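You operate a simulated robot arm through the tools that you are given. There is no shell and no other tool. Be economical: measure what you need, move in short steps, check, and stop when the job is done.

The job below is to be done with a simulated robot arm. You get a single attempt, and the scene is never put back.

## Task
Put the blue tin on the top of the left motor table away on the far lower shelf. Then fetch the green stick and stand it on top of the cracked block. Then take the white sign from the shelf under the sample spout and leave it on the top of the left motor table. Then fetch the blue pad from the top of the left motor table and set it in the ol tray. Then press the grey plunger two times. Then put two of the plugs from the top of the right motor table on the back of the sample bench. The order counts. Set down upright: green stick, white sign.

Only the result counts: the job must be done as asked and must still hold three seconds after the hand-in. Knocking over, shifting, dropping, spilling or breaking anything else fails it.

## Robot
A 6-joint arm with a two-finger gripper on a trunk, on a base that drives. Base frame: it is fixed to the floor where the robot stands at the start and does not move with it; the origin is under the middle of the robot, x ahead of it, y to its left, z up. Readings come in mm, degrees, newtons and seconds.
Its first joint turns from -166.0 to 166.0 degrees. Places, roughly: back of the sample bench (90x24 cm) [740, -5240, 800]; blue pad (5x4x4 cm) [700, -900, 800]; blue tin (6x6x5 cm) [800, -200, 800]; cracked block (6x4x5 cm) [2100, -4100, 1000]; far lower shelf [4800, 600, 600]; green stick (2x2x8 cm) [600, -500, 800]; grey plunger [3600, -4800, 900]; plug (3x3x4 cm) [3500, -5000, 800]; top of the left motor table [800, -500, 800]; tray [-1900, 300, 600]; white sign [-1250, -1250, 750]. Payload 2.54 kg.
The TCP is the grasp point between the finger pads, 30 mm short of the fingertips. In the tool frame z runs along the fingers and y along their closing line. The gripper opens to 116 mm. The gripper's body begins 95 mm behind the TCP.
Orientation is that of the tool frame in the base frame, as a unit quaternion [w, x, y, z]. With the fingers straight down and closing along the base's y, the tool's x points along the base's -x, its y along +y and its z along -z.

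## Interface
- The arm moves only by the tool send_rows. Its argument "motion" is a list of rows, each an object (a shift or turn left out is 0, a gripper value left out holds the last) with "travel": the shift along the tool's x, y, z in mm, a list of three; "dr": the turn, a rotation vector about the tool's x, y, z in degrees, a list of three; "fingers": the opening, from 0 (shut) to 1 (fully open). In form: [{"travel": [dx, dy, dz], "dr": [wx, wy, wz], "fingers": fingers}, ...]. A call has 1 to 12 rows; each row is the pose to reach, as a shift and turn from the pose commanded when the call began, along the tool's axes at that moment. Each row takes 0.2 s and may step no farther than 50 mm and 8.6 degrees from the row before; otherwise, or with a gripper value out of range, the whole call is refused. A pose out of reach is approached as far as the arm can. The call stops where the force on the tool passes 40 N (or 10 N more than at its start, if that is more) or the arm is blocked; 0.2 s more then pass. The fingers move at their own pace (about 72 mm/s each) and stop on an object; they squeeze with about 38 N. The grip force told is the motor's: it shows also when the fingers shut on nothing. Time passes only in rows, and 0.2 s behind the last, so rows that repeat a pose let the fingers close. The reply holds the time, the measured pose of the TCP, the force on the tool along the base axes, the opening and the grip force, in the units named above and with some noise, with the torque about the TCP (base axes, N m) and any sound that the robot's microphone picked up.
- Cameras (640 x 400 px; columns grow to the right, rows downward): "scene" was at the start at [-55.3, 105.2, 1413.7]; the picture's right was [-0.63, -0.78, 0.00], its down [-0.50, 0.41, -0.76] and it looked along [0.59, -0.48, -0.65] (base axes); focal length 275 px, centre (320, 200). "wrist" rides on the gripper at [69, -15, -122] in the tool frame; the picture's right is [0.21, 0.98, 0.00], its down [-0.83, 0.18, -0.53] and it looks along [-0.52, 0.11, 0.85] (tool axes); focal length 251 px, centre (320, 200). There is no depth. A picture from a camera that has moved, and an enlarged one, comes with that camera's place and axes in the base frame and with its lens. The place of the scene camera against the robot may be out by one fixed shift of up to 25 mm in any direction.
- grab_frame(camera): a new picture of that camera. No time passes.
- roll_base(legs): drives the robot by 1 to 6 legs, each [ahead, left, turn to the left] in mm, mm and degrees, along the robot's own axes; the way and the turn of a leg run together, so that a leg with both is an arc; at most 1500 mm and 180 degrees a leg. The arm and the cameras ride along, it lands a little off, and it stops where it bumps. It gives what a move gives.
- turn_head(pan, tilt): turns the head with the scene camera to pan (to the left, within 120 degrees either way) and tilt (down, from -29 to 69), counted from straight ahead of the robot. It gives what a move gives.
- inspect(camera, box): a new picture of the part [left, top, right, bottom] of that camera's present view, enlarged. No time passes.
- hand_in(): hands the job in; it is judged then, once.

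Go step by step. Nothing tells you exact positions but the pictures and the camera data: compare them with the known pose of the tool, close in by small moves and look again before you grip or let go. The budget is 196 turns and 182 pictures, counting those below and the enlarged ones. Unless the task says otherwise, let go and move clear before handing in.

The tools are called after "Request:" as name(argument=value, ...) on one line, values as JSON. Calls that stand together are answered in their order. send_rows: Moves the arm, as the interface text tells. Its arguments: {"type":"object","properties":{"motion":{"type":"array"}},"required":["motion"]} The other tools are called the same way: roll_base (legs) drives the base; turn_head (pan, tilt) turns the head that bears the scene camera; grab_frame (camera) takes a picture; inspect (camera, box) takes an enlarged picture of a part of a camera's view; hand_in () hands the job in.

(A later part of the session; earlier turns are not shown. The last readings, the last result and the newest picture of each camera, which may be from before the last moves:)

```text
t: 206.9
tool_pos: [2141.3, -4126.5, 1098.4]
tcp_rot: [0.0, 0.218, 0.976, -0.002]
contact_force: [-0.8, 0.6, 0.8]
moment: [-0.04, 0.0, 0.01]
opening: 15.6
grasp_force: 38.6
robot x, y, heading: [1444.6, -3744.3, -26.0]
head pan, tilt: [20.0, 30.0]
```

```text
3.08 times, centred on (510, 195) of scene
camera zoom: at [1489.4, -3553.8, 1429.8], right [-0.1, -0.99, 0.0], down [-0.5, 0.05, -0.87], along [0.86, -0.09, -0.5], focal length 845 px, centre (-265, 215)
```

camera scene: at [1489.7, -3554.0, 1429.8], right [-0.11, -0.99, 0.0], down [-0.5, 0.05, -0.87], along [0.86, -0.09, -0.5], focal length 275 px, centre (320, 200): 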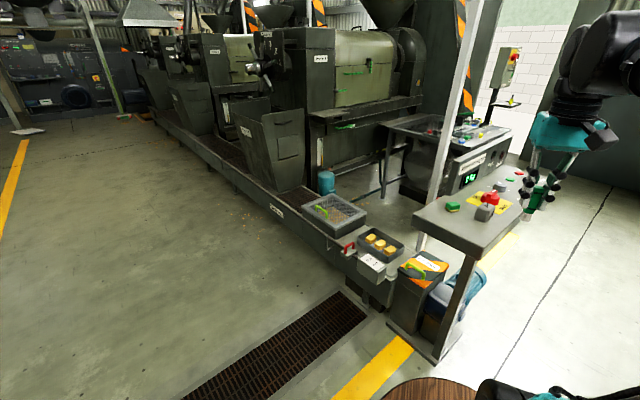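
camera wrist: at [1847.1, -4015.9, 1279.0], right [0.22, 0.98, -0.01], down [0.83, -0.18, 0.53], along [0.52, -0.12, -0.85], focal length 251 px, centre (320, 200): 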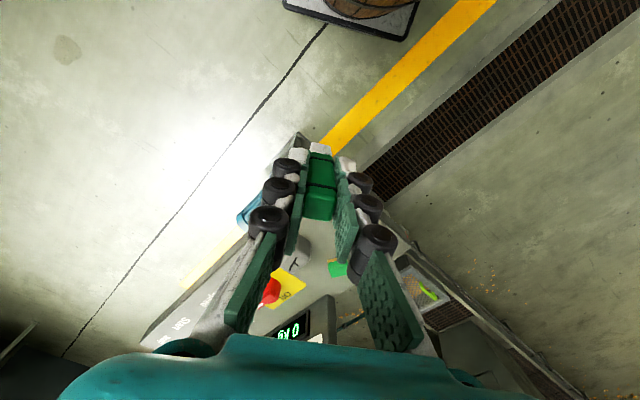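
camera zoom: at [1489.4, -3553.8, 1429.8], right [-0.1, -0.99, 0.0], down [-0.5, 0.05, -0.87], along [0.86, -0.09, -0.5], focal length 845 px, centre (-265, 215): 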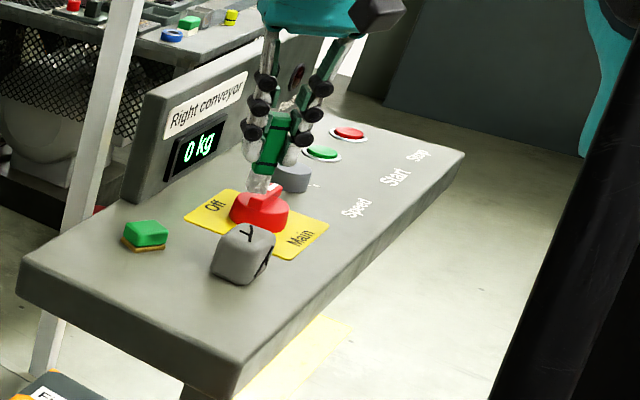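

Block top is at (2126,-4123,~996). Shift over it and descend gently.

Request:
send_rows(motion=[{"travel": [15, -3, 0]}, {"travel": [15, -3, 12]}, {"travel": [15, -3, 20]}])

Request:
inspect(camera="wrist", box=[220, 80, 420, 240])

Request:
inspect(camera="scene", box=[460, 150, 560, 240])

```text
t: 207.7
tool_pos: [2126.5, -4123.2, 1076.8]
tcp_rot: [-0.001, 0.217, 0.976, -0.003]
contact_force: [-0.7, 0.2, 0.2]
moment: [-0.02, -0.01, 0.03]
opening: 15.5
grasp_force: 38.6
robot x, y, heading: [1446.3, -3741.8, -26.0]
head pan, tilt: [20.0, 30.0]
```

```text
2.50 times, centred on (320, 160) of wrist
camera zoom: at [2057.6, -4105.3, 1199.2], right [0.22, 0.98, -0.01], down [0.83, -0.18, 0.53], along [0.52, -0.12, -0.85], focal length 629 px, centre (320, 300)
```

zoom: 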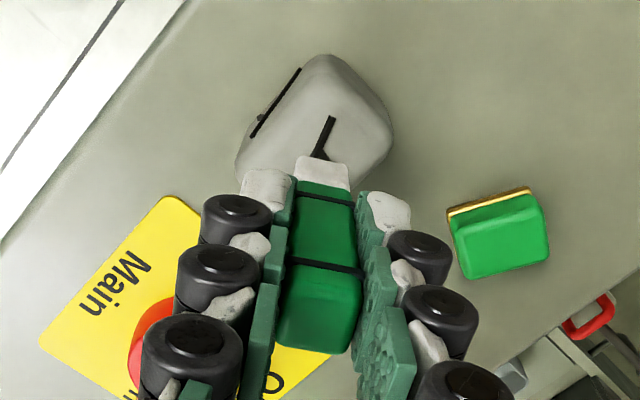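

```text
4.44 times, centred on (510, 195) of scene
camera zoom: at [1489.7, -3553.9, 1429.8], right [-0.1, -0.99, 0.0], down [-0.5, 0.05, -0.87], along [0.86, -0.09, -0.5], focal length 1220 px, centre (-524, 222)
```

zoom: 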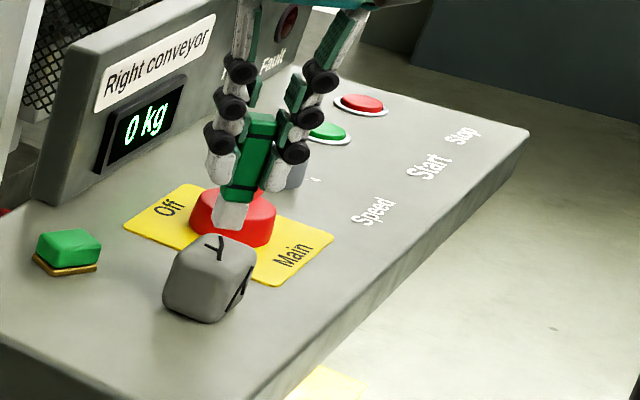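

Request:
inspect(camera="scene", box=[485, 180, 535, 230])

Request:
inspect(camera="wrist", box=[280, 90, 360, 160])

```text
8.00 times, centred on (510, 205) of scene
camera zoom: at [1489.7, -3553.9, 1429.8], right [-0.1, -0.99, 0.0], down [-0.5, 0.05, -0.87], along [0.86, -0.09, -0.5], focal length 2197 px, centre (-1200, 160)
```

zoom: 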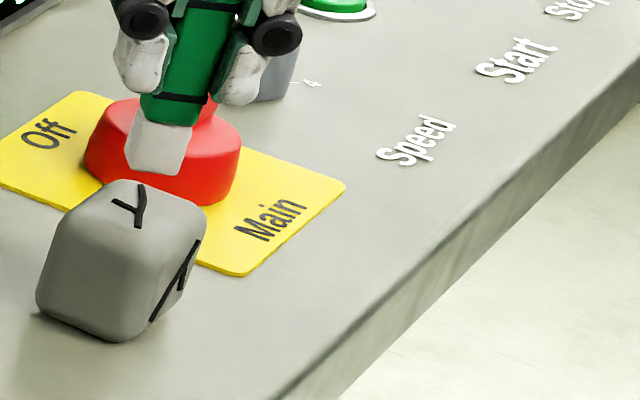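

```text
5.71 times, centred on (320, 125) of wrist
camera zoom: at [2057.6, -4105.3, 1199.2], right [0.22, 0.98, -0.01], down [0.83, -0.18, 0.53], along [0.52, -0.12, -0.85], focal length 1437 px, centre (320, 629)
```

zoom: 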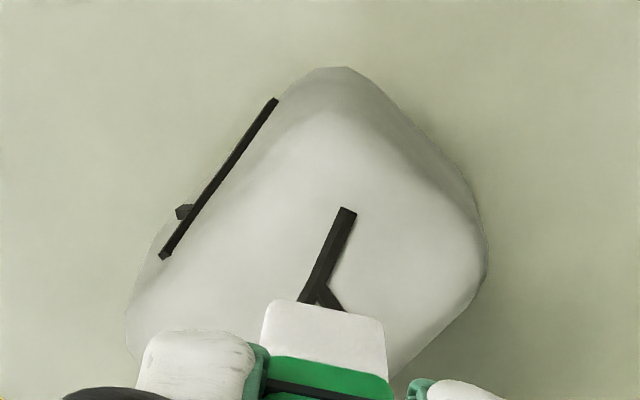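

Request:
send_rows(motion=[{"travel": [0, 4, 8]}, {"travel": [0, 4, 16]}])

Request:
send_rows(motion=[{"travel": [0, 0, 3]}])

Request:
send_rows(motion=[{"travel": [0, 0, 3]}])

```text
t: 208.3
tool_pos: [2127.3, -4119.5, 1061.5]
tcp_rot: [0.0, 0.216, 0.976, -0.003]
contact_force: [0.0, -0.8, -0.2]
moment: [-0.01, 0.01, 0.0]
opening: 15.5
grasp_force: 38.3
robot x, y, heading: [1439.6, -3740.6, -26.1]
head pan, tilt: [20.0, 30.0]
```

```text
t: 208.7
tool_pos: [2126.9, -4120.0, 1059.0]
tcp_rot: [0.0, 0.216, 0.976, -0.003]
contact_force: [0.8, 0.2, 4.8]
moment: [0.02, -0.06, -0.06]
opening: 15.5
grasp_force: 38.1
robot x, y, heading: [1443.6, -3738.4, -26.2]
head pan, tilt: [20.0, 30.0]
```

```text
t: 209.1
tool_pos: [2126.8, -4120.0, 1057.5]
tcp_rot: [-0.001, 0.216, 0.976, -0.003]
contact_force: [2.5, 1.3, 33.0]
moment: [0.0, -0.24, 0.01]
opening: 15.5
grasp_force: 38.2
robot x, y, heading: [1444.7, -3737.0, -26.1]
head pan, tilt: [20.0, 30.0]
```

Contact. Ease off 2 mm and check alignment before release.

Request:
send_rows(motion=[{"travel": [0, 0, -2.5]}])

Request:
inspect(camera="scene", box=[485, 160, 535, 230])

Request:
inspect(camera="wrist", box=[260, 90, 380, 200])

```text
t: 209.5
tool_pos: [2127.4, -4119.7, 1057.4]
tcp_rot: [0.0, 0.217, 0.976, -0.002]
contact_force: [0.4, 0.9, -0.6]
moment: [0.06, 0.04, 0.02]
opening: 15.6
grasp_force: 37.1
robot x, y, heading: [1441.0, -3736.8, -26.1]
head pan, tilt: [20.0, 30.0]
```

```text
5.71 times, centred on (510, 195) of scene
camera zoom: at [1489.6, -3553.8, 1429.8], right [-0.1, -0.99, 0.0], down [-0.5, 0.05, -0.87], along [0.86, -0.09, -0.5], focal length 1569 px, centre (-766, 229)
```

zoom: 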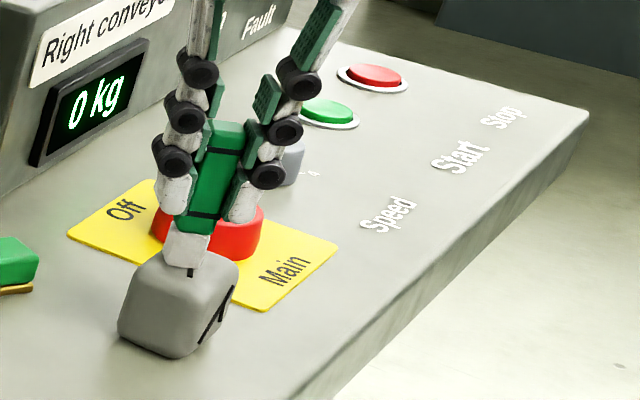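

```text
3.64 times, centred on (320, 145) of wrist
camera zoom: at [2059.1, -4102.5, 1179.2], right [0.22, 0.98, -0.01], down [0.83, -0.18, 0.53], along [0.52, -0.12, -0.85], focal length 914 px, centre (320, 400)
```

zoom: 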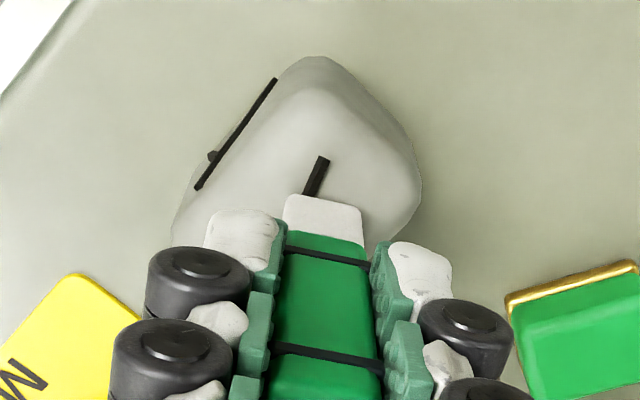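

Request:
send_rows(motion=[{"travel": [0, 0, -5]}, {"travel": [5, 0, -5]}, {"travel": [5, 0, 0]}])

Request:
send_rows(motion=[{"travel": [0, 0, 2]}])

```text
t: 210.3
tool_pos: [2123.3, -4117.3, 1057.7]
tcp_rot: [0.0, 0.218, 0.976, -0.002]
contact_force: [0.4, 0.2, -0.4]
moment: [-0.04, 0.0, 0.03]
opening: 15.8
grasp_force: 37.9
robot x, y, heading: [1445.1, -3740.9, -26.2]
head pan, tilt: [20.0, 30.0]
```

```text
t: 210.7
tool_pos: [2122.6, -4118.7, 1056.4]
tcp_rot: [-0.001, 0.217, 0.976, -0.003]
contact_force: [2.1, -1.0, 22.8]
moment: [0.04, -0.17, -0.03]
opening: 15.7
grasp_force: 37.6
robot x, y, heading: [1441.6, -3739.7, -26.0]
head pan, tilt: [20.0, 30.0]
```

Request:
send_rows(motion=[{"travel": [0, 0, -1]}, {"travel": [0, 0, -1], "fingers": 0.2}, {"travel": [0, 0, -1], "fingers": 0.25}, {"travel": [0, 0, -1], "fingers": 0.32}, {"travel": [0, 0, -1], "fingers": 0.4}])

Request:
inspect(camera="scene", box=[485, 160, 535, 230])

Request:
inspect(camera="wrist", box=[240, 90, 400, 240])

```text
t: 211.9
tool_pos: [2123.8, -4118.5, 1056.5]
tcp_rot: [-0.001, 0.217, 0.976, -0.003]
contact_force: [-0.1, -0.7, 0.4]
moment: [0.03, 0.04, 0.0]
opening: 46.4
grasp_force: 0.0
robot x, y, heading: [1442.1, -3739.3, -25.8]
head pan, tilt: [20.0, 30.0]
```

```text
5.71 times, centred on (510, 195) of scene
camera zoom: at [1489.7, -3553.9, 1429.8], right [-0.1, -0.99, 0.0], down [-0.5, 0.05, -0.87], along [0.86, -0.09, -0.5], focal length 1569 px, centre (-766, 229)
```

zoom: 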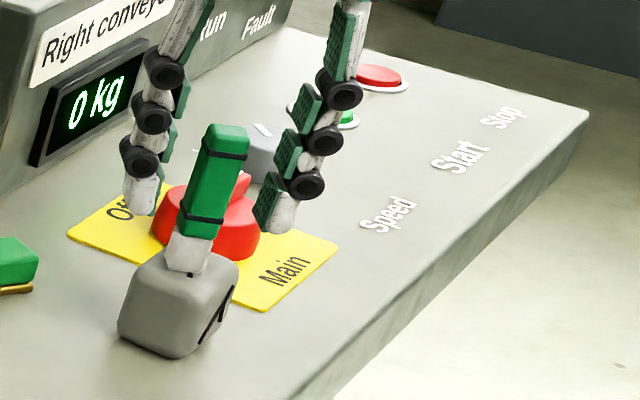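

```text
2.67 times, centred on (320, 165) of wrist
camera zoom: at [2054.7, -4100.9, 1178.8], right [0.22, 0.98, -0.01], down [0.83, -0.18, 0.53], along [0.52, -0.12, -0.85], focal length 670 px, centre (320, 293)
```

zoom: 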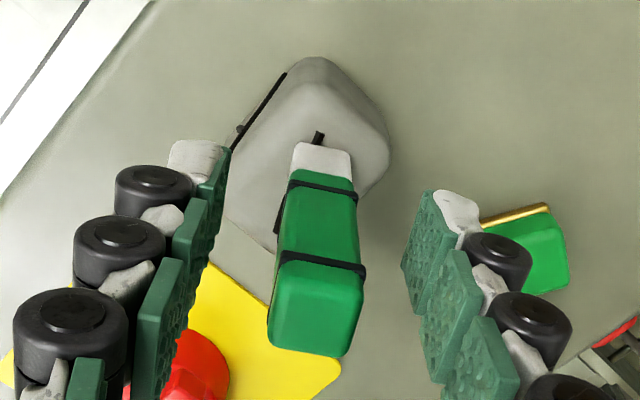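

Stick stands on the block. Lift straight off and confirm.

Request:
send_rows(motion=[{"travel": [0, 0, -20]}, {"travel": [0, 0, -50]}, {"travel": [0, 0, -90]}, {"travel": [20, 0, -110]}, {"travel": [60, -10, -110]}, {"travel": [100, -25, -100]}, {"travel": [140, -60, -90]}, {"travel": [170, -100, -80]}])

Request:
inspect(camera="scene", box=[460, 150, 560, 240])

```text
refused: row 7 steps farther than a row can; nothing moved
```

```text
4.44 times, centred on (510, 195) of scene
camera zoom: at [1489.7, -3553.9, 1429.8], right [-0.1, -0.99, 0.0], down [-0.5, 0.05, -0.87], along [0.86, -0.09, -0.5], focal length 1220 px, centre (-524, 222)
```

zoom: 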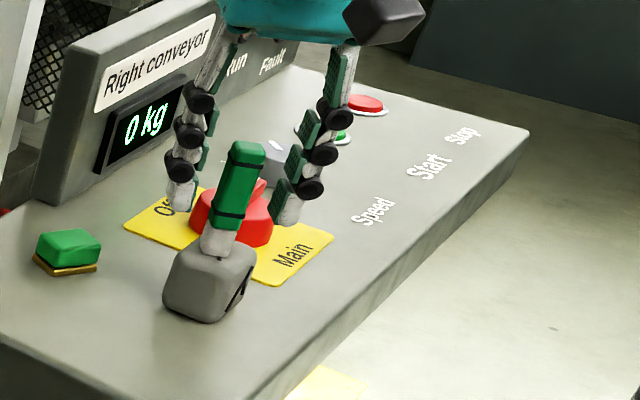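

Request:
send_rows(motion=[{"travel": [0, 0, -20]}, {"travel": [0, 0, -50]}, {"travel": [0, 0, -90]}, {"travel": [0, 0, -120]}, {"travel": [40, 0, -120]}, {"travel": [80, -10, -120]}, {"travel": [115, -40, -110]}, {"travel": [145, -75, -100]}, {"travel": [170, -110, -90]}, {"travel": [190, -150, -80]}])

Request:
inspect(camera="scene", box=[460, 150, 560, 240])

```text
t: 214.1
tool_pos: [1886.9, -4174.3, 1138.3]
tcp_rot: [0.0, 0.216, 0.976, -0.004]
contact_force: [0.1, -0.5, 0.0]
moment: [-0.02, 0.0, -0.01]
opening: 46.3
grasp_force: 0.1
robot x, y, heading: [1441.6, -3736.7, -26.0]
head pan, tilt: [20.0, 30.0]
```

```text
4.44 times, centred on (510, 195) of scene
camera zoom: at [1489.7, -3553.8, 1429.8], right [-0.1, -0.99, 0.0], down [-0.5, 0.05, -0.87], along [0.86, -0.09, -0.5], focal length 1220 px, centre (-524, 222)
```

zoom: 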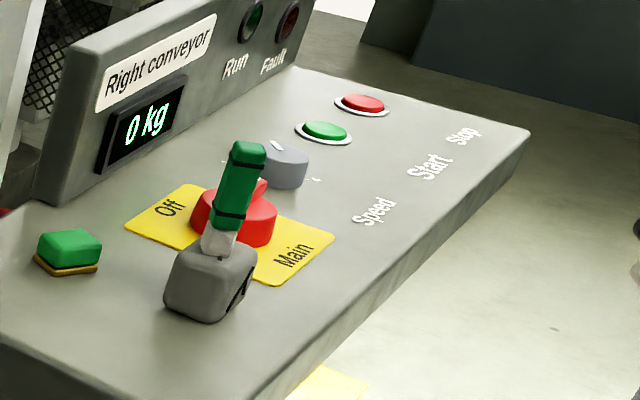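

Stick is standing. Now retract and retrace to the start area for the white sign near the bins.

Request:
send_rows(motion=[{"travel": [35, -25, 15]}, {"travel": [70, -50, 30]}, {"travel": [105, -75, 50]}, {"travel": [140, -100, 70]}, {"travel": [170, -125, 90]}, {"travel": [190, -140, 110]}])

Request:
roll_base(legs=[[0, 0, -33.5], [-1172, -185, 0], [-775, 17, 0], [-1148, 350, 0], [-755, 193, 0]])

Request:
turn_head(pan=-75, tilt=25)

Request:
grab_frame(camera="scene")

```text
t: 215.5
tool_pos: [1655.0, -4219.2, 1029.5]
tcp_rot: [-0.001, 0.217, 0.976, -0.003]
contact_force: [0.3, 0.6, 0.2]
moment: [0.02, -0.03, -0.01]
opening: 46.3
grasp_force: 0.1
robot x, y, heading: [1442.8, -3741.0, -25.9]
head pan, tilt: [20.0, 30.0]
```

```text
t: 236.5
tool_pos: [-301.9, -735.9, 1030.4]
tcp_rot: [-0.001, 0.496, 0.869, -0.002]
contact_force: [-0.6, 1.1, 0.7]
moment: [0.0, -0.01, 0.02]
opening: 46.3
grasp_force: 0.1
robot x, y, heading: [-206.5, -217.5, -60.3]
head pan, tilt: [20.0, 30.0]
```

```text
t: 238.2
tool_pos: [-302.4, -735.6, 1030.7]
tcp_rot: [-0.001, 0.495, 0.869, -0.002]
contact_force: [-0.4, 0.5, -0.8]
moment: [-0.02, -0.01, -0.01]
opening: 46.4
grasp_force: 0.0
robot x, y, heading: [-203.2, -219.8, -60.7]
head pan, tilt: [-75.0, 25.0]
```

```text
93 pictures are left
camera scene: at [-202.8, -97.6, 1437.7], right [-0.7, 0.71, 0.0], down [0.3, 0.3, -0.91], along [-0.64, -0.64, -0.42], focal length 275 px, centre (320, 200)
```

scene: 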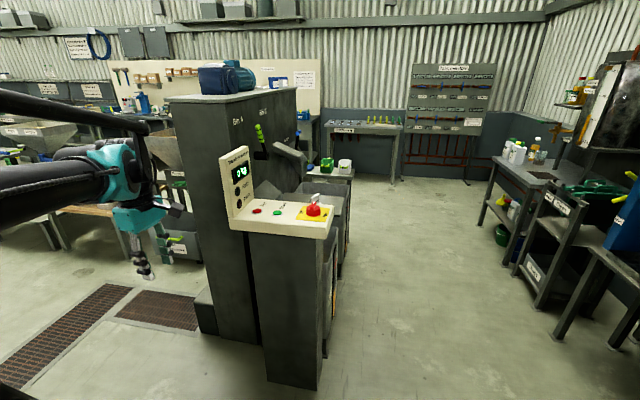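

Request:
roll_base(legs=[[-362, -599, 0]])

Request:
turn_head(pan=-60, tilt=30)

Request:
grab_frame(camera="scene")

```text
t: 242.1
tool_pos: [-990.8, -728.3, 1031.4]
tcp_rot: [-0.002, 0.491, 0.871, -0.002]
contact_force: [-0.1, -0.8, 0.4]
moment: [-0.03, -0.02, 0.02]
opening: 46.2
grasp_force: 0.0
robot x, y, heading: [-899.4, -211.0, -59.9]
head pan, tilt: [-75.0, 25.0]
```

```text
t: 242.8
tool_pos: [-991.8, -728.1, 1029.4]
tcp_rot: [-0.001, 0.49, 0.872, -0.003]
contact_force: [0.4, -1.2, -0.3]
moment: [0.0, -0.01, -0.01]
opening: 46.3
grasp_force: 0.2
robot x, y, heading: [-899.7, -213.2, -59.9]
head pan, tilt: [-60.0, 30.0]
```

```text
92 pictures are left
camera scene: at [-880.2, -102.3, 1429.8], right [-0.87, 0.5, 0.0], down [0.25, 0.43, -0.87], along [-0.43, -0.75, -0.5], focal length 275 px, centre (320, 200)
```

scene: 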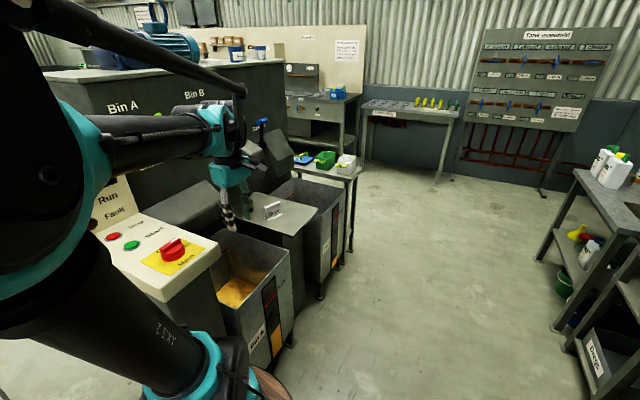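

The white sign is on the shelf between the bins under the spout. I'll back up, strafe right, and face it.

Request:
roll_base(legs=[[-150, 0, 0], [0, -721, 0], [120, 0, 0]])

Request:
turn_head(pan=15, tilt=35)

Request:
grab_frame(camera="scene")

Request:
grab_frame(camera="wrist")

```text
t: 248.6
tool_pos: [-1640.2, -1060.4, 1030.2]
tcp_rot: [0.0, 0.498, 0.867, -0.002]
contact_force: [-0.1, -0.2, 0.6]
moment: [-0.01, 0.03, -0.03]
opening: 46.3
grasp_force: 0.0
robot x, y, heading: [-1544.1, -543.5, -60.5]
head pan, tilt: [-60.0, 30.0]
```

```text
t: 250.1
tool_pos: [-1639.8, -1062.1, 1031.6]
tcp_rot: [-0.001, 0.498, 0.867, -0.002]
contact_force: [-0.3, 0.2, -0.7]
moment: [-0.04, 0.0, -0.02]
opening: 46.5
grasp_force: 0.1
robot x, y, heading: [-1542.4, -545.5, -60.5]
head pan, tilt: [15.0, 35.0]
```

```text
91 pictures are left
camera scene: at [-1410.6, -421.6, 1422.0], right [-0.72, -0.7, 0.0], down [-0.4, 0.41, -0.82], along [0.57, -0.59, -0.57], focal length 275 px, centre (320, 200)
```

scene: 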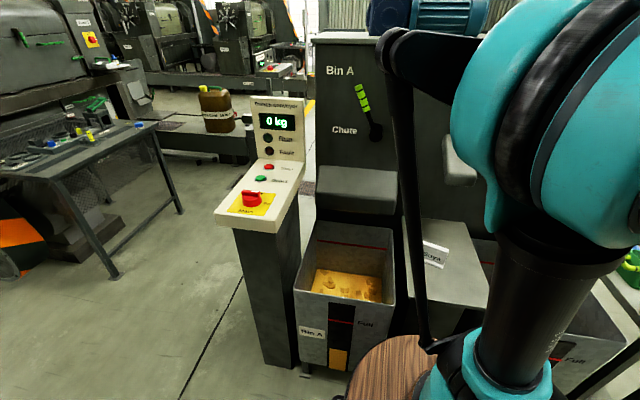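

```text
90 pictures are left
camera wrist: at [-1686.9, -1007.0, 1152.2], right [0.73, 0.68, -0.01], down [0.58, -0.62, 0.53], along [0.36, -0.39, -0.85], focal length 251 px, centre (320, 200)
```

wrist: 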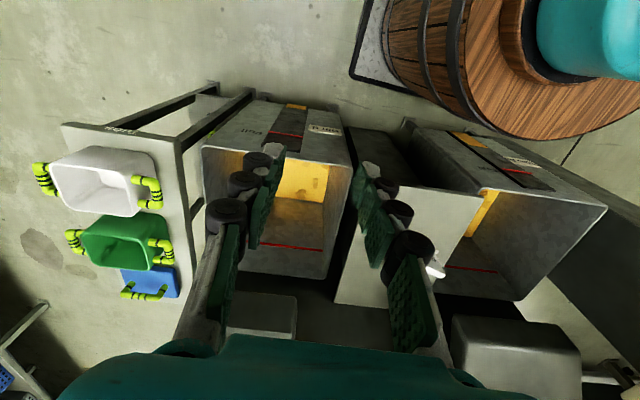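

Request:
send_rows(motion=[{"travel": [-10, 45, 0]}, {"travel": [-20, 90, 0]}, {"travel": [-35, 135, 0]}, {"travel": [-50, 180, 0]}, {"travel": [-65, 220, 0]}, {"travel": [-75, 260, 10]}])

Request:
grab_frame(camera="wrist")

Request:
turn_head(pan=30, tilt=35)

Request:
grab_frame(camera="scene")

```text
t: 251.4
tool_pos: [-1376.9, -994.5, 1018.1]
tcp_rot: [-0.001, 0.498, 0.867, -0.003]
contact_force: [0.8, -0.8, 0.4]
moment: [-0.03, -0.02, -0.01]
opening: 46.2
grasp_force: 0.0
robot x, y, heading: [-1543.4, -544.2, -60.6]
head pan, tilt: [15.0, 35.0]
```

```text
89 pictures are left
camera wrist: at [-1424.0, -940.2, 1139.3], right [0.74, 0.68, -0.01], down [0.58, -0.62, 0.53], along [0.36, -0.39, -0.85], focal length 251 px, centre (320, 200)
```

wrist: 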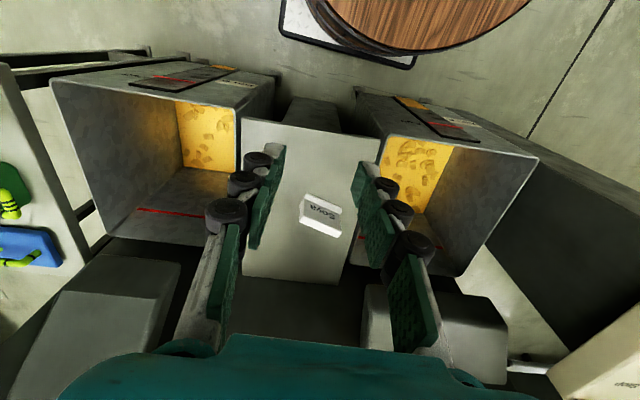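

```text
t: 252.2
tool_pos: [-1377.1, -993.3, 1018.1]
tcp_rot: [-0.002, 0.498, 0.867, -0.002]
contact_force: [0.1, 0.2, 0.4]
moment: [0.01, 0.0, 0.0]
opening: 46.7
grasp_force: 0.0
robot x, y, heading: [-1542.3, -543.6, -60.8]
head pan, tilt: [30.0, 35.0]
```

```text
88 pictures are left
camera scene: at [-1396.4, -403.5, 1422.0], right [-0.51, -0.86, 0.0], down [-0.49, 0.29, -0.82], along [0.7, -0.42, -0.57], focal length 275 px, centre (320, 200)
```

scene: 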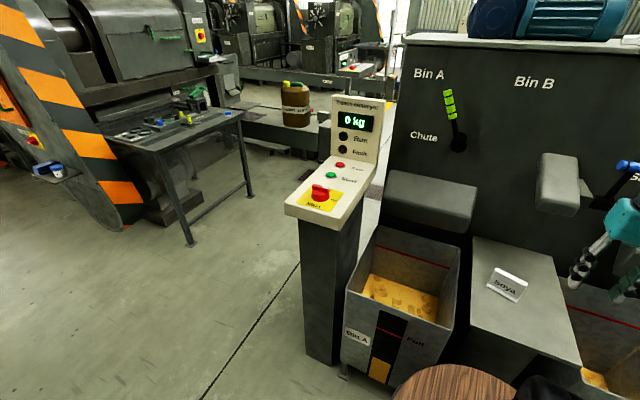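

Request:
inspect(camera="wrist", box=[280, 180, 360, 250])

Request:
inspect(camera="scene", box=[460, 140, 640, 310])

```text
5.71 times, centred on (320, 215) of wrist
camera zoom: at [-1424.5, -940.6, 1139.4], right [0.73, 0.68, -0.01], down [0.58, -0.62, 0.53], along [0.36, -0.39, -0.85], focal length 1437 px, centre (320, 114)
```

zoom: 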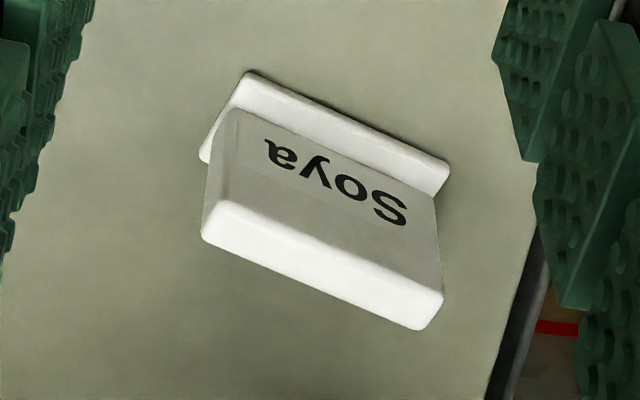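

```text
2.35 times, centred on (550, 225) of scene
camera zoom: at [-1396.4, -403.5, 1422.0], right [-0.51, -0.86, 0.0], down [-0.49, 0.29, -0.82], along [0.7, -0.42, -0.57], focal length 646 px, centre (-221, 141)
```

zoom: 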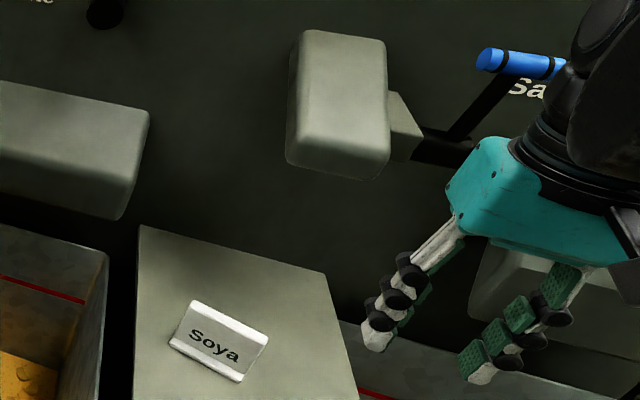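

The sign is 73 mm wide; I'll grip it across its width with a slight tool tilt to keep the hand clear of the spout. Back the base 120 mm first.

Request:
roll_base(legs=[[-120, 0, 0]])

Request:
send_rows(motion=[{"travel": [-45, 10, 10], "fingers": 1}, {"travel": [-90, 20, 20]}, {"travel": [-135, 30, 30], "dr": [0.5, -5, 2.25]}, {"travel": [-170, 40, 40], "dr": [0.9, -10, 4.5]}, {"travel": [-190, 45, 50], "dr": [1.2, -15, 6.8]}, {"travel": [-210, 48, 60], "dr": [1.6, -20, 9]}])

Request:
grab_frame(camera="wrist")

Request:
grab_frame(camera="scene")

```text
t: 253.4
tool_pos: [-1436.0, -890.9, 1019.0]
tcp_rot: [-0.001, 0.496, 0.868, -0.002]
contact_force: [0.3, -0.2, -0.5]
moment: [0.0, -0.05, -0.01]
opening: 46.2
grasp_force: 0.1
robot x, y, heading: [-1604.0, -442.3, -60.5]
head pan, tilt: [30.0, 35.0]
```

```text
t: 254.8
tool_pos: [-1286.8, -1046.7, 958.3]
tcp_rot: [0.143, 0.556, 0.813, -0.101]
contact_force: [-0.2, 0.1, 0.4]
moment: [-0.02, 0.02, -0.01]
opening: 115.8
grasp_force: 0.1
robot x, y, heading: [-1597.1, -442.2, -60.9]
head pan, tilt: [30.0, 35.0]
```

```text
85 pictures are left
camera wrist: at [-1339.0, -950.7, 1047.6], right [0.84, 0.54, -0.08], down [0.39, -0.48, 0.78], along [0.39, -0.69, -0.61], focal length 251 px, centre (320, 200)
```

wrist: 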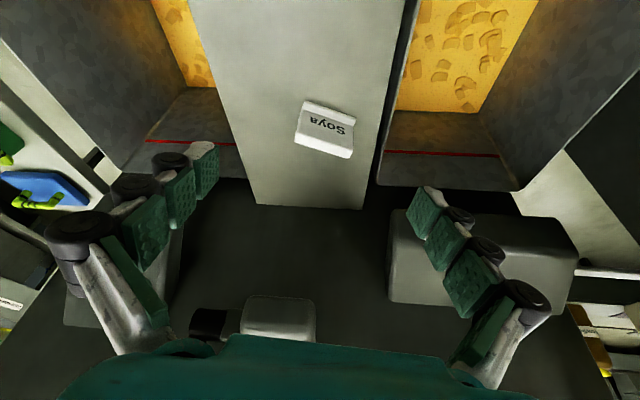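

```text
84 pictures are left
camera scene: at [-1455.2, -299.1, 1422.0], right [-0.51, -0.86, 0.0], down [-0.49, 0.29, -0.82], along [0.71, -0.42, -0.57], focal length 275 px, centre (320, 200)
```

scene: 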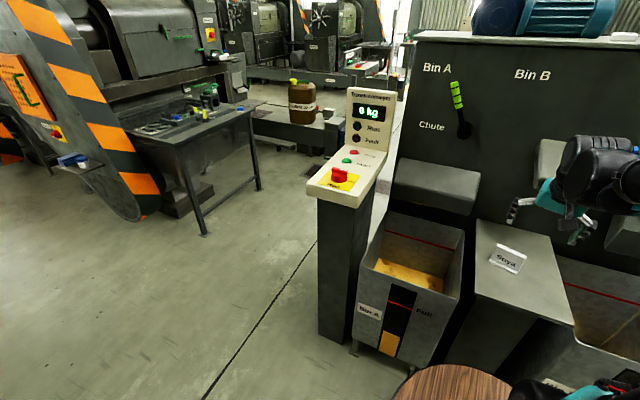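

Request:
send_rows(motion=[{"travel": [-12, 4, 46]}, {"travel": [-24, 7, 92]}, {"travel": [-36, 11, 135]}, {"travel": [-46, 14, 165]}])

Request:
grab_frame(camera="wrist")

```text
t: 255.8
tool_pos: [-1240.0, -1132.5, 816.7]
tcp_rot: [0.142, 0.555, 0.814, -0.101]
contact_force: [-0.8, -0.7, -0.2]
moment: [-0.01, -0.04, 0.01]
opening: 116.0
grasp_force: 0.0
robot x, y, heading: [-1600.2, -439.7, -60.3]
head pan, tilt: [30.0, 35.0]
```

```text
83 pictures are left
camera wrist: at [-1292.1, -1036.9, 907.6], right [0.84, 0.54, -0.08], down [0.39, -0.48, 0.78], along [0.39, -0.69, -0.62], focal length 251 px, centre (320, 200)
```

wrist: 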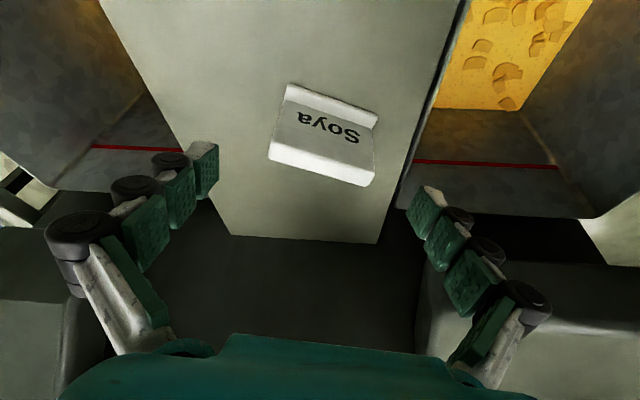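

Request:
send_rows(motion=[{"travel": [1, 2, 25]}, {"travel": [1, 2, 44]}])

Request:
grab_frame(camera="wrist")

```text
t: 256.4
tool_pos: [-1234.8, -1145.3, 776.9]
tcp_rot: [0.142, 0.556, 0.813, -0.101]
contact_force: [0.1, 0.0, 0.1]
moment: [-0.03, 0.03, 0.01]
opening: 115.9
grasp_force: 0.0
robot x, y, heading: [-1600.1, -442.8, -60.8]
head pan, tilt: [30.0, 35.0]
```

```text
82 pictures are left
camera wrist: at [-1286.2, -1050.3, 867.4], right [0.84, 0.54, -0.08], down [0.39, -0.48, 0.78], along [0.39, -0.69, -0.62], focal length 251 px, centre (320, 200)
```

wrist: 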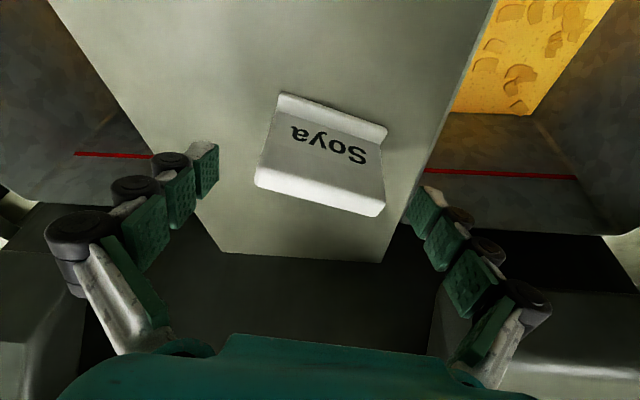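

Request:
send_rows(motion=[{"travel": [0, 0, 4]}, {"travel": [0, 0, 4], "fingers": 0.4}, {"travel": [0, 0, 4], "fingers": 0.4}, {"travel": [0, 0, 4], "fingers": 0.4}, {"travel": [0, 0, 4], "fingers": 0.4}])

Request:
grab_frame(camera="wrist")

```text
t: 257.6
tool_pos: [-1233.3, -1148.6, 772.7]
tcp_rot: [0.142, 0.555, 0.813, -0.101]
contact_force: [0.9, 1.4, 6.9]
moment: [0.0, -0.14, -0.05]
opening: 84.9
grasp_force: 37.7
robot x, y, heading: [-1598.0, -439.1, -61.0]
head pan, tilt: [30.0, 35.0]
```

```text
81 pictures are left
camera wrist: at [-1285.4, -1052.0, 863.9], right [0.84, 0.54, -0.08], down [0.39, -0.48, 0.78], along [0.39, -0.69, -0.62], focal length 251 px, centre (320, 200)
```

wrist: 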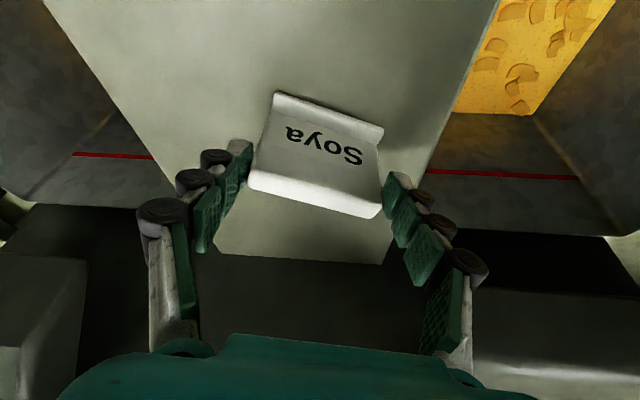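

Request:
send_rows(motion=[{"travel": [0, 0, -8]}, {"travel": [0, 0, -20]}])

Request:
grab_frame(camera="wrist")

```text
t: 258.2
tool_pos: [-1235.1, -1142.3, 792.5]
tcp_rot: [0.142, 0.555, 0.813, -0.101]
contact_force: [0.3, 0.7, -0.7]
moment: [0.0, -0.05, -0.01]
opening: 84.8
grasp_force: 38.2
robot x, y, heading: [-1597.9, -442.1, -60.5]
head pan, tilt: [30.0, 35.0]
```

```text
80 pictures are left
camera wrist: at [-1287.5, -1046.9, 882.1], right [0.84, 0.54, -0.08], down [0.39, -0.48, 0.78], along [0.39, -0.69, -0.62], focal length 251 px, centre (320, 200)
```

wrist: 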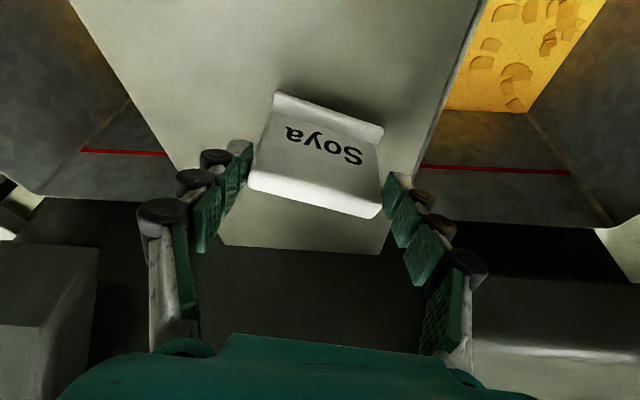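

Sign held. Back out then raise, keeping the orientation.

Request:
send_rows(motion=[{"travel": [45, 0, -20]}, {"travel": [90, 0, -40]}, {"travel": [135, 0, -58]}, {"travel": [118, 0, -105]}, {"travel": [101, 0, -150]}, {"travel": [85, 0, -195]}, {"travel": [72, 0, -238]}])

Request:
grab_frame(camera="wrist")

```text
t: 259.9
tool_pos: [-1287.8, -1004.1, 990.1]
tcp_rot: [0.142, 0.556, 0.813, -0.102]
contact_force: [0.5, -0.2, -0.4]
moment: [0.02, 0.03, -0.02]
opening: 84.3
grasp_force: 38.0
robot x, y, heading: [-1598.4, -439.9, -60.8]
head pan, tilt: [30.0, 35.0]
```

```text
79 pictures are left
camera wrist: at [-1339.9, -907.8, 1082.2], right [0.84, 0.54, -0.08], down [0.39, -0.48, 0.78], along [0.39, -0.69, -0.62], focal length 251 px, centre (320, 200)
```

wrist: 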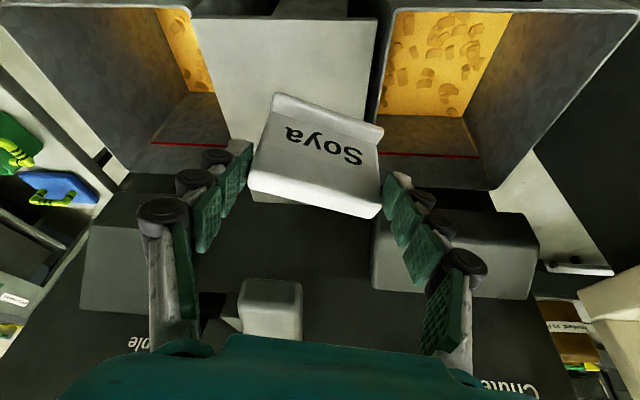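

Drive the sign to the left motor table.

Request:
roll_base(legs=[[-150, 0, 0], [0, 0, 60.8], [1221, 209, 0], [0, 0, -60], [1026, -112, 0]])

Request:
roll_base(legs=[[0, 0, 90]])

Request:
grab_frame(camera="wrist")

```text
t: 277.4
tool_pos: [294.0, -1620.6, 991.4]
tcp_rot: [0.143, 0.553, 0.815, -0.101]
contact_force: [0.3, 0.0, 0.2]
moment: [0.01, -0.01, -0.01]
opening: 84.0
grasp_force: 37.9
robot x, y, heading: [-16.8, -1060.5, -60.2]
head pan, tilt: [30.0, 35.0]
```

```text
t: 281.6
tool_pos: [534.9, -738.2, 991.6]
tcp_rot: [0.171, -0.19, 0.966, 0.031]
contact_force: [-0.2, -0.4, -1.0]
moment: [0.01, 0.03, 0.0]
opening: 83.9
grasp_force: 37.7
robot x, y, heading: [-24.5, -1058.4, 30.1]
head pan, tilt: [30.0, 35.0]
```

```text
78 pictures are left
camera wrist: at [441.8, -789.8, 1081.5], right [-0.55, 0.83, -0.08], down [0.48, 0.4, 0.78], along [0.68, 0.4, -0.62], focal length 251 px, centre (320, 200)
```

wrist: 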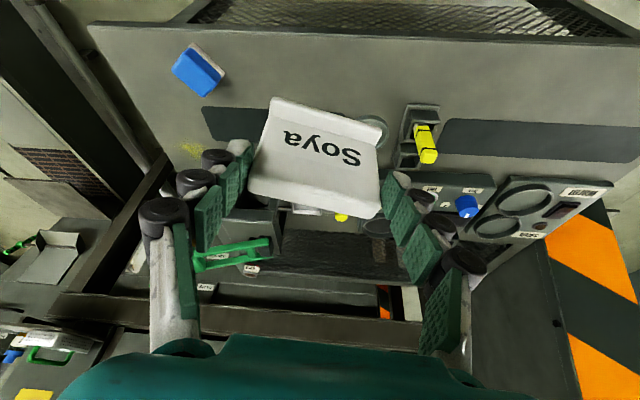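

Request:
send_rows(motion=[{"travel": [-25, 2, 40]}, {"travel": [-20, 3, 80]}, {"travel": [-10, 3, 120]}, {"travel": [-4, 3, 155]}])

Request:
grab_frame(camera="wrist")

Request:
turn_head(pan=-15, tilt=38)

Request:
grab_frame(camera="scene")

```text
t: 282.6
tool_pos: [589.9, -714.1, 845.8]
tcp_rot: [0.172, -0.189, 0.966, 0.03]
contact_force: [-0.5, -0.4, -1.5]
moment: [0.02, -0.03, -0.02]
opening: 84.0
grasp_force: 37.8
robot x, y, heading: [-21.6, -1057.6, 30.2]
head pan, tilt: [30.0, 35.0]
```

```text
77 pictures are left
camera wrist: at [495.3, -766.7, 936.4], right [-0.55, 0.83, -0.08], down [0.48, 0.4, 0.78], along [0.68, 0.4, -0.62], focal length 251 px, centre (320, 200)
```

wrist: 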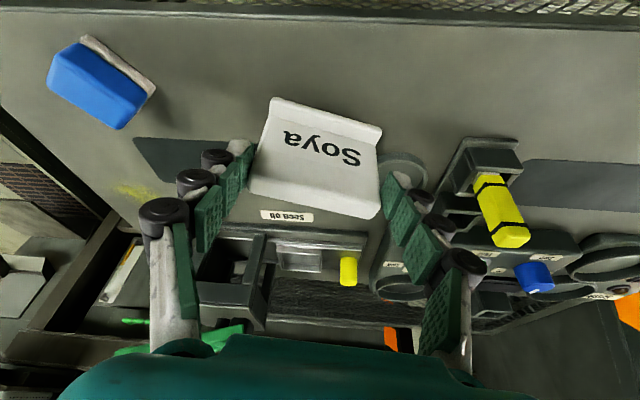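

```text
t: 283.8
tool_pos: [589.5, -714.3, 845.2]
tcp_rot: [0.172, -0.189, 0.966, 0.031]
contact_force: [0.2, -0.3, -0.2]
moment: [-0.03, -0.02, -0.02]
opening: 84.1
grasp_force: 37.9
robot x, y, heading: [-27.7, -1056.7, 30.1]
head pan, tilt: [-15.0, 38.0]
```

```text
76 pictures are left
camera scene: at [-119.7, -958.8, 1417.4], right [0.26, -0.96, 0.0], down [-0.59, -0.16, -0.79], along [0.76, 0.21, -0.62], focal length 275 px, centre (320, 200)
```

scene: 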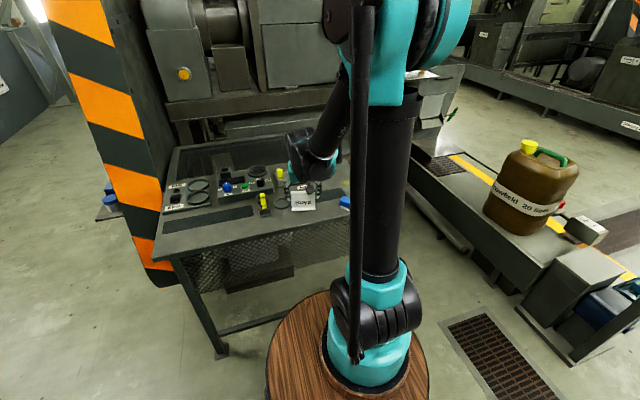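

Request:
send_rows(motion=[{"travel": [7, 0, 19]}, {"travel": [13, 0, 36]}])

Request:
send_rows(motion=[{"travel": [1.4, 0, 3.8]}])

Request:
send_rows(motion=[{"travel": [1.4, 0, 3.8]}])

Request:
send_rows(motion=[{"travel": [1.4, 0, 3.8]}])

```text
t: 284.4
tool_pos: [587.9, -713.9, 809.1]
tcp_rot: [0.173, -0.189, 0.966, 0.031]
contact_force: [2.1, 0.6, 27.7]
moment: [0.22, -0.41, -0.11]
opening: 83.9
grasp_force: 37.1
robot x, y, heading: [-21.2, -1060.3, 29.9]
head pan, tilt: [-15.0, 38.0]
```

```text
t: 284.8
tool_pos: [587.4, -715.3, 804.5]
tcp_rot: [0.172, -0.189, 0.966, 0.031]
contact_force: [2.6, 0.0, 27.1]
moment: [0.2, -0.37, -0.01]
opening: 83.8
grasp_force: 38.0
robot x, y, heading: [-22.8, -1060.9, 30.3]
head pan, tilt: [-15.0, 38.0]
```

```text
t: 285.2
tool_pos: [587.5, -715.3, 800.3]
tcp_rot: [0.171, -0.19, 0.966, 0.03]
contact_force: [3.9, -0.4, 28.3]
moment: [0.21, -0.4, -0.06]
opening: 83.8
grasp_force: 38.0
robot x, y, heading: [-23.3, -1059.1, 30.3]
head pan, tilt: [-15.0, 38.0]
```

```text
t: 285.6
tool_pos: [586.1, -714.3, 797.4]
tcp_rot: [0.172, -0.189, 0.966, 0.03]
contact_force: [2.6, -0.4, 28.0]
moment: [0.2, -0.39, -0.08]
opening: 83.9
grasp_force: 38.2
robot x, y, heading: [-20.0, -1058.4, 30.5]
head pan, tilt: [-15.0, 38.0]
```

Request:
grab_frame(camera="wrist")

```text
75 pictures are left
camera wrist: at [493.1, -767.7, 887.6], right [-0.55, 0.83, -0.08], down [0.48, 0.4, 0.78], along [0.68, 0.4, -0.62], focal length 251 px, centre (320, 200)
```

wrist: 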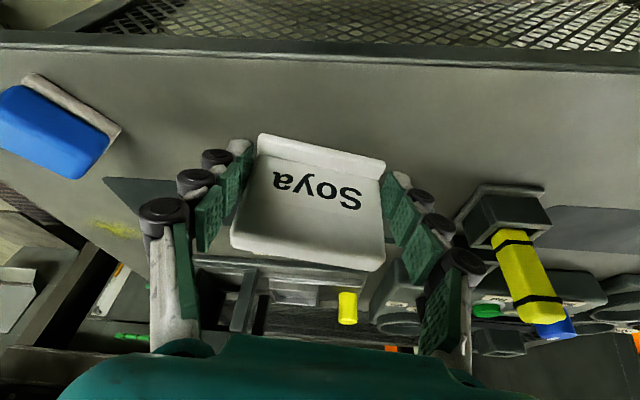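

Request:
send_rows(motion=[{"fingers": 0.78}, {"fingers": 0.85}, {"fingers": 0.92}, {"fingers": 1.0}, {"fingers": 1.0}])

Request:
grab_frame(camera="wrist")

```text
t: 286.8
tool_pos: [587.5, -714.6, 796.8]
tcp_rot: [0.172, -0.189, 0.966, 0.03]
contact_force: [0.2, -0.8, 0.0]
moment: [0.02, 0.02, 0.0]
opening: 116.0
grasp_force: 0.1
robot x, y, heading: [-23.4, -1063.0, 30.1]
head pan, tilt: [-15.0, 38.0]
```

```text
74 pictures are left
camera wrist: at [493.6, -767.4, 887.3], right [-0.55, 0.83, -0.08], down [0.48, 0.4, 0.78], along [0.68, 0.4, -0.62], focal length 251 px, centre (320, 200)
```

wrist: 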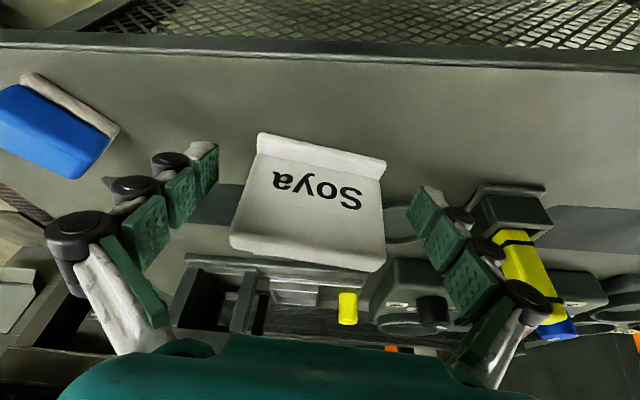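

Sign stands on the table. Retract up and check it.

Request:
send_rows(motion=[{"travel": [0, 0, -30]}, {"travel": [0, 0, -70]}, {"travel": [0, 0, -115]}, {"travel": [0, 0, -160]}])

Request:
grab_frame(camera="wrist")

```text
t: 287.8
tool_pos: [536.5, -733.8, 950.8]
tcp_rot: [0.172, -0.189, 0.966, 0.03]
contact_force: [0.1, 0.2, 0.1]
moment: [-0.01, 0.05, 0.0]
opening: 116.1
grasp_force: 0.1
robot x, y, heading: [-24.4, -1059.7, 29.9]
head pan, tilt: [-15.0, 38.0]
```

```text
73 pictures are left
camera wrist: at [441.7, -785.8, 1040.3], right [-0.55, 0.83, -0.08], down [0.48, 0.4, 0.78], along [0.68, 0.4, -0.62], focal length 251 px, centre (320, 200)
```

wrist: 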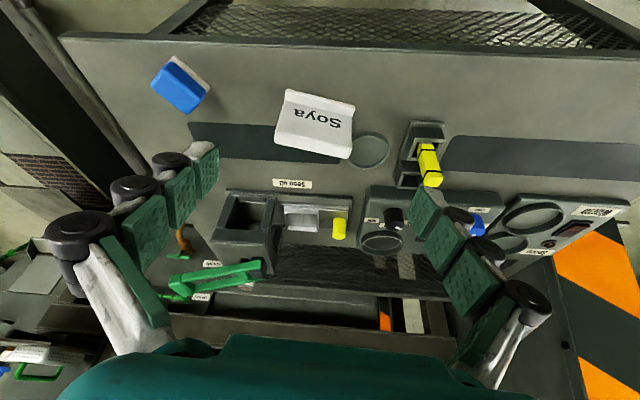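

Request:
send_rows(motion=[{"travel": [-8, -36, 16], "dr": [0, 5, 0]}, {"travel": [-16, -73, 32], "dr": [0, 10, 0]}, {"travel": [-24, -110, 48], "dr": [0, 15, 0]}, {"travel": [-31, -146, 65], "dr": [0, 20, 0]}])

Request:
grab_frame(camera="wrist")

```text
t: 288.8
tool_pos: [637.9, -849.8, 895.9]
tcp_rot: [0.001, -0.191, 0.982, -0.003]
contact_force: [0.0, 0.2, 0.5]
moment: [0.0, -0.09, 0.0]
opening: 115.9
grasp_force: 0.1
robot x, y, heading: [-21.6, -1058.7, 30.3]
head pan, tilt: [-15.0, 38.0]
```

```text
72 pictures are left
camera wrist: at [579.5, -887.1, 1018.9], right [-0.57, 0.82, -0.01], down [0.7, 0.48, 0.53], along [0.44, 0.3, -0.85], focal length 251 px, centre (320, 200)
```

wrist: 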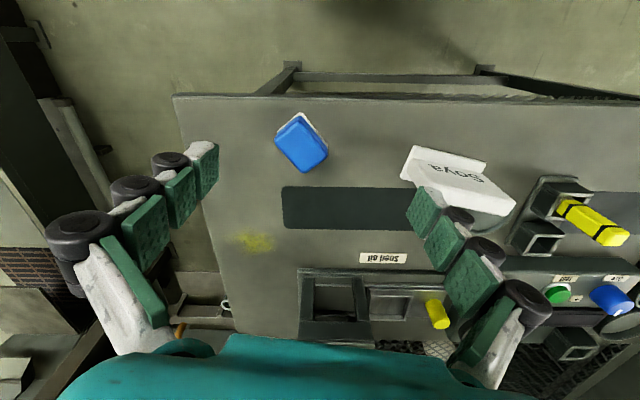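

Pad is at (653,-857), rotated; align the fingers with its long axis.

Request:
send_rows(motion=[{"travel": [-3, -3, 10], "dr": [0, 0, 8.2]}, {"travel": [-6, -6, 20], "dr": [0, 0, 16.4]}, {"travel": [-9, -9, 30], "dr": [0, 0, 24.6]}, {"travel": [-11, -12, 45], "dr": [0, 0, 32.8]}, {"travel": [-11, -12, 60], "dr": [0, 0, 41]}])

Request:
grab_frame(camera="wrist")

```text
t: 290.0
tool_pos: [653.4, -859.2, 838.1]
tcp_rot: [0.003, 0.165, 0.986, -0.002]
contact_force: [-0.1, 0.2, 0.4]
moment: [-0.02, -0.01, -0.02]
opening: 116.1
grasp_force: 0.0
robot x, y, heading: [-25.0, -1059.4, 30.1]
head pan, tilt: [-15.0, 38.0]
```

```text
71 pictures are left
camera wrist: at [583.2, -848.0, 958.5], right [0.12, 0.99, 0.0], down [0.84, -0.1, 0.54], along [0.53, -0.07, -0.84], focal length 251 px, centre (320, 200)
```

wrist: 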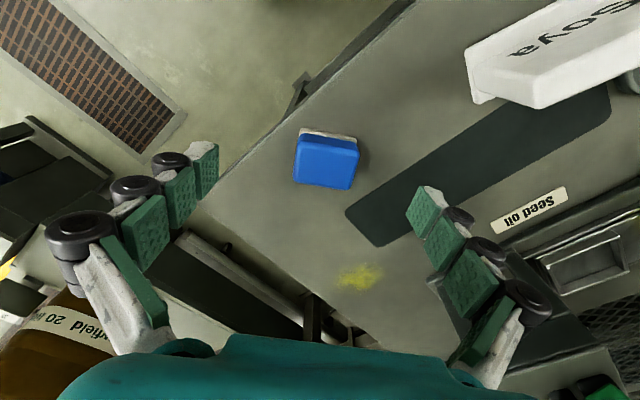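

Request:
send_rows(motion=[{"travel": [-2, 5, 25]}, {"travel": [-2, 5, 45]}, {"travel": [-2, 5, 45], "fingers": 0.2}, {"travel": [-2, 5, 45], "fingers": 0.2}, {"travel": [-2, 5, 45], "fingers": 0.2}, {"travel": [-2, 5, 45], "fingers": 0.2}])

Request:
send_rows(motion=[{"travel": [0, 0, -20]}, {"travel": [0, 0, -60]}, {"travel": [0, 0, -105]}, {"travel": [0, 0, -150]}, {"travel": [0, 0, -200]}])

Request:
grab_frame(camera="wrist")

```text
t: 291.4
tool_pos: [657.5, -853.1, 791.0]
tcp_rot: [0.002, 0.163, 0.987, -0.003]
contact_force: [-0.7, -0.1, -0.5]
moment: [0.01, 0.03, 0.05]
opening: 44.6
grasp_force: 37.6
robot x, y, heading: [-23.9, -1059.9, 30.3]
head pan, tilt: [-15.0, 38.0]
```

```text
t: 292.6
tool_pos: [654.0, -851.5, 992.1]
tcp_rot: [0.002, 0.164, 0.986, -0.003]
contact_force: [0.1, 0.6, -1.0]
moment: [-0.06, 0.04, 0.0]
opening: 44.6
grasp_force: 38.5
robot x, y, heading: [-21.8, -1058.9, 30.4]
head pan, tilt: [-15.0, 38.0]
```

```text
70 pictures are left
camera wrist: at [583.9, -841.5, 1113.7], right [0.11, 0.99, 0.0], down [0.84, -0.09, 0.54], along [0.53, -0.07, -0.84], focal length 251 px, centre (320, 200)
```

wrist: 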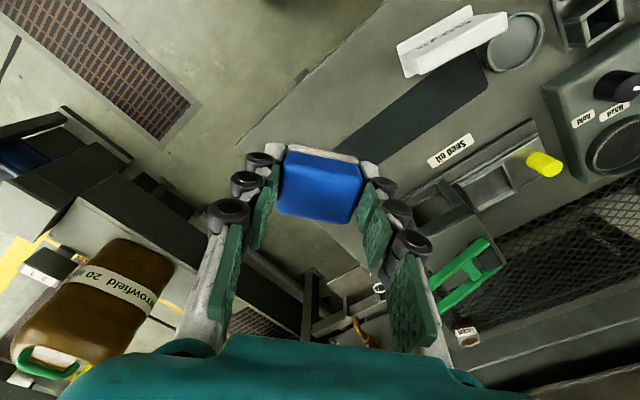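

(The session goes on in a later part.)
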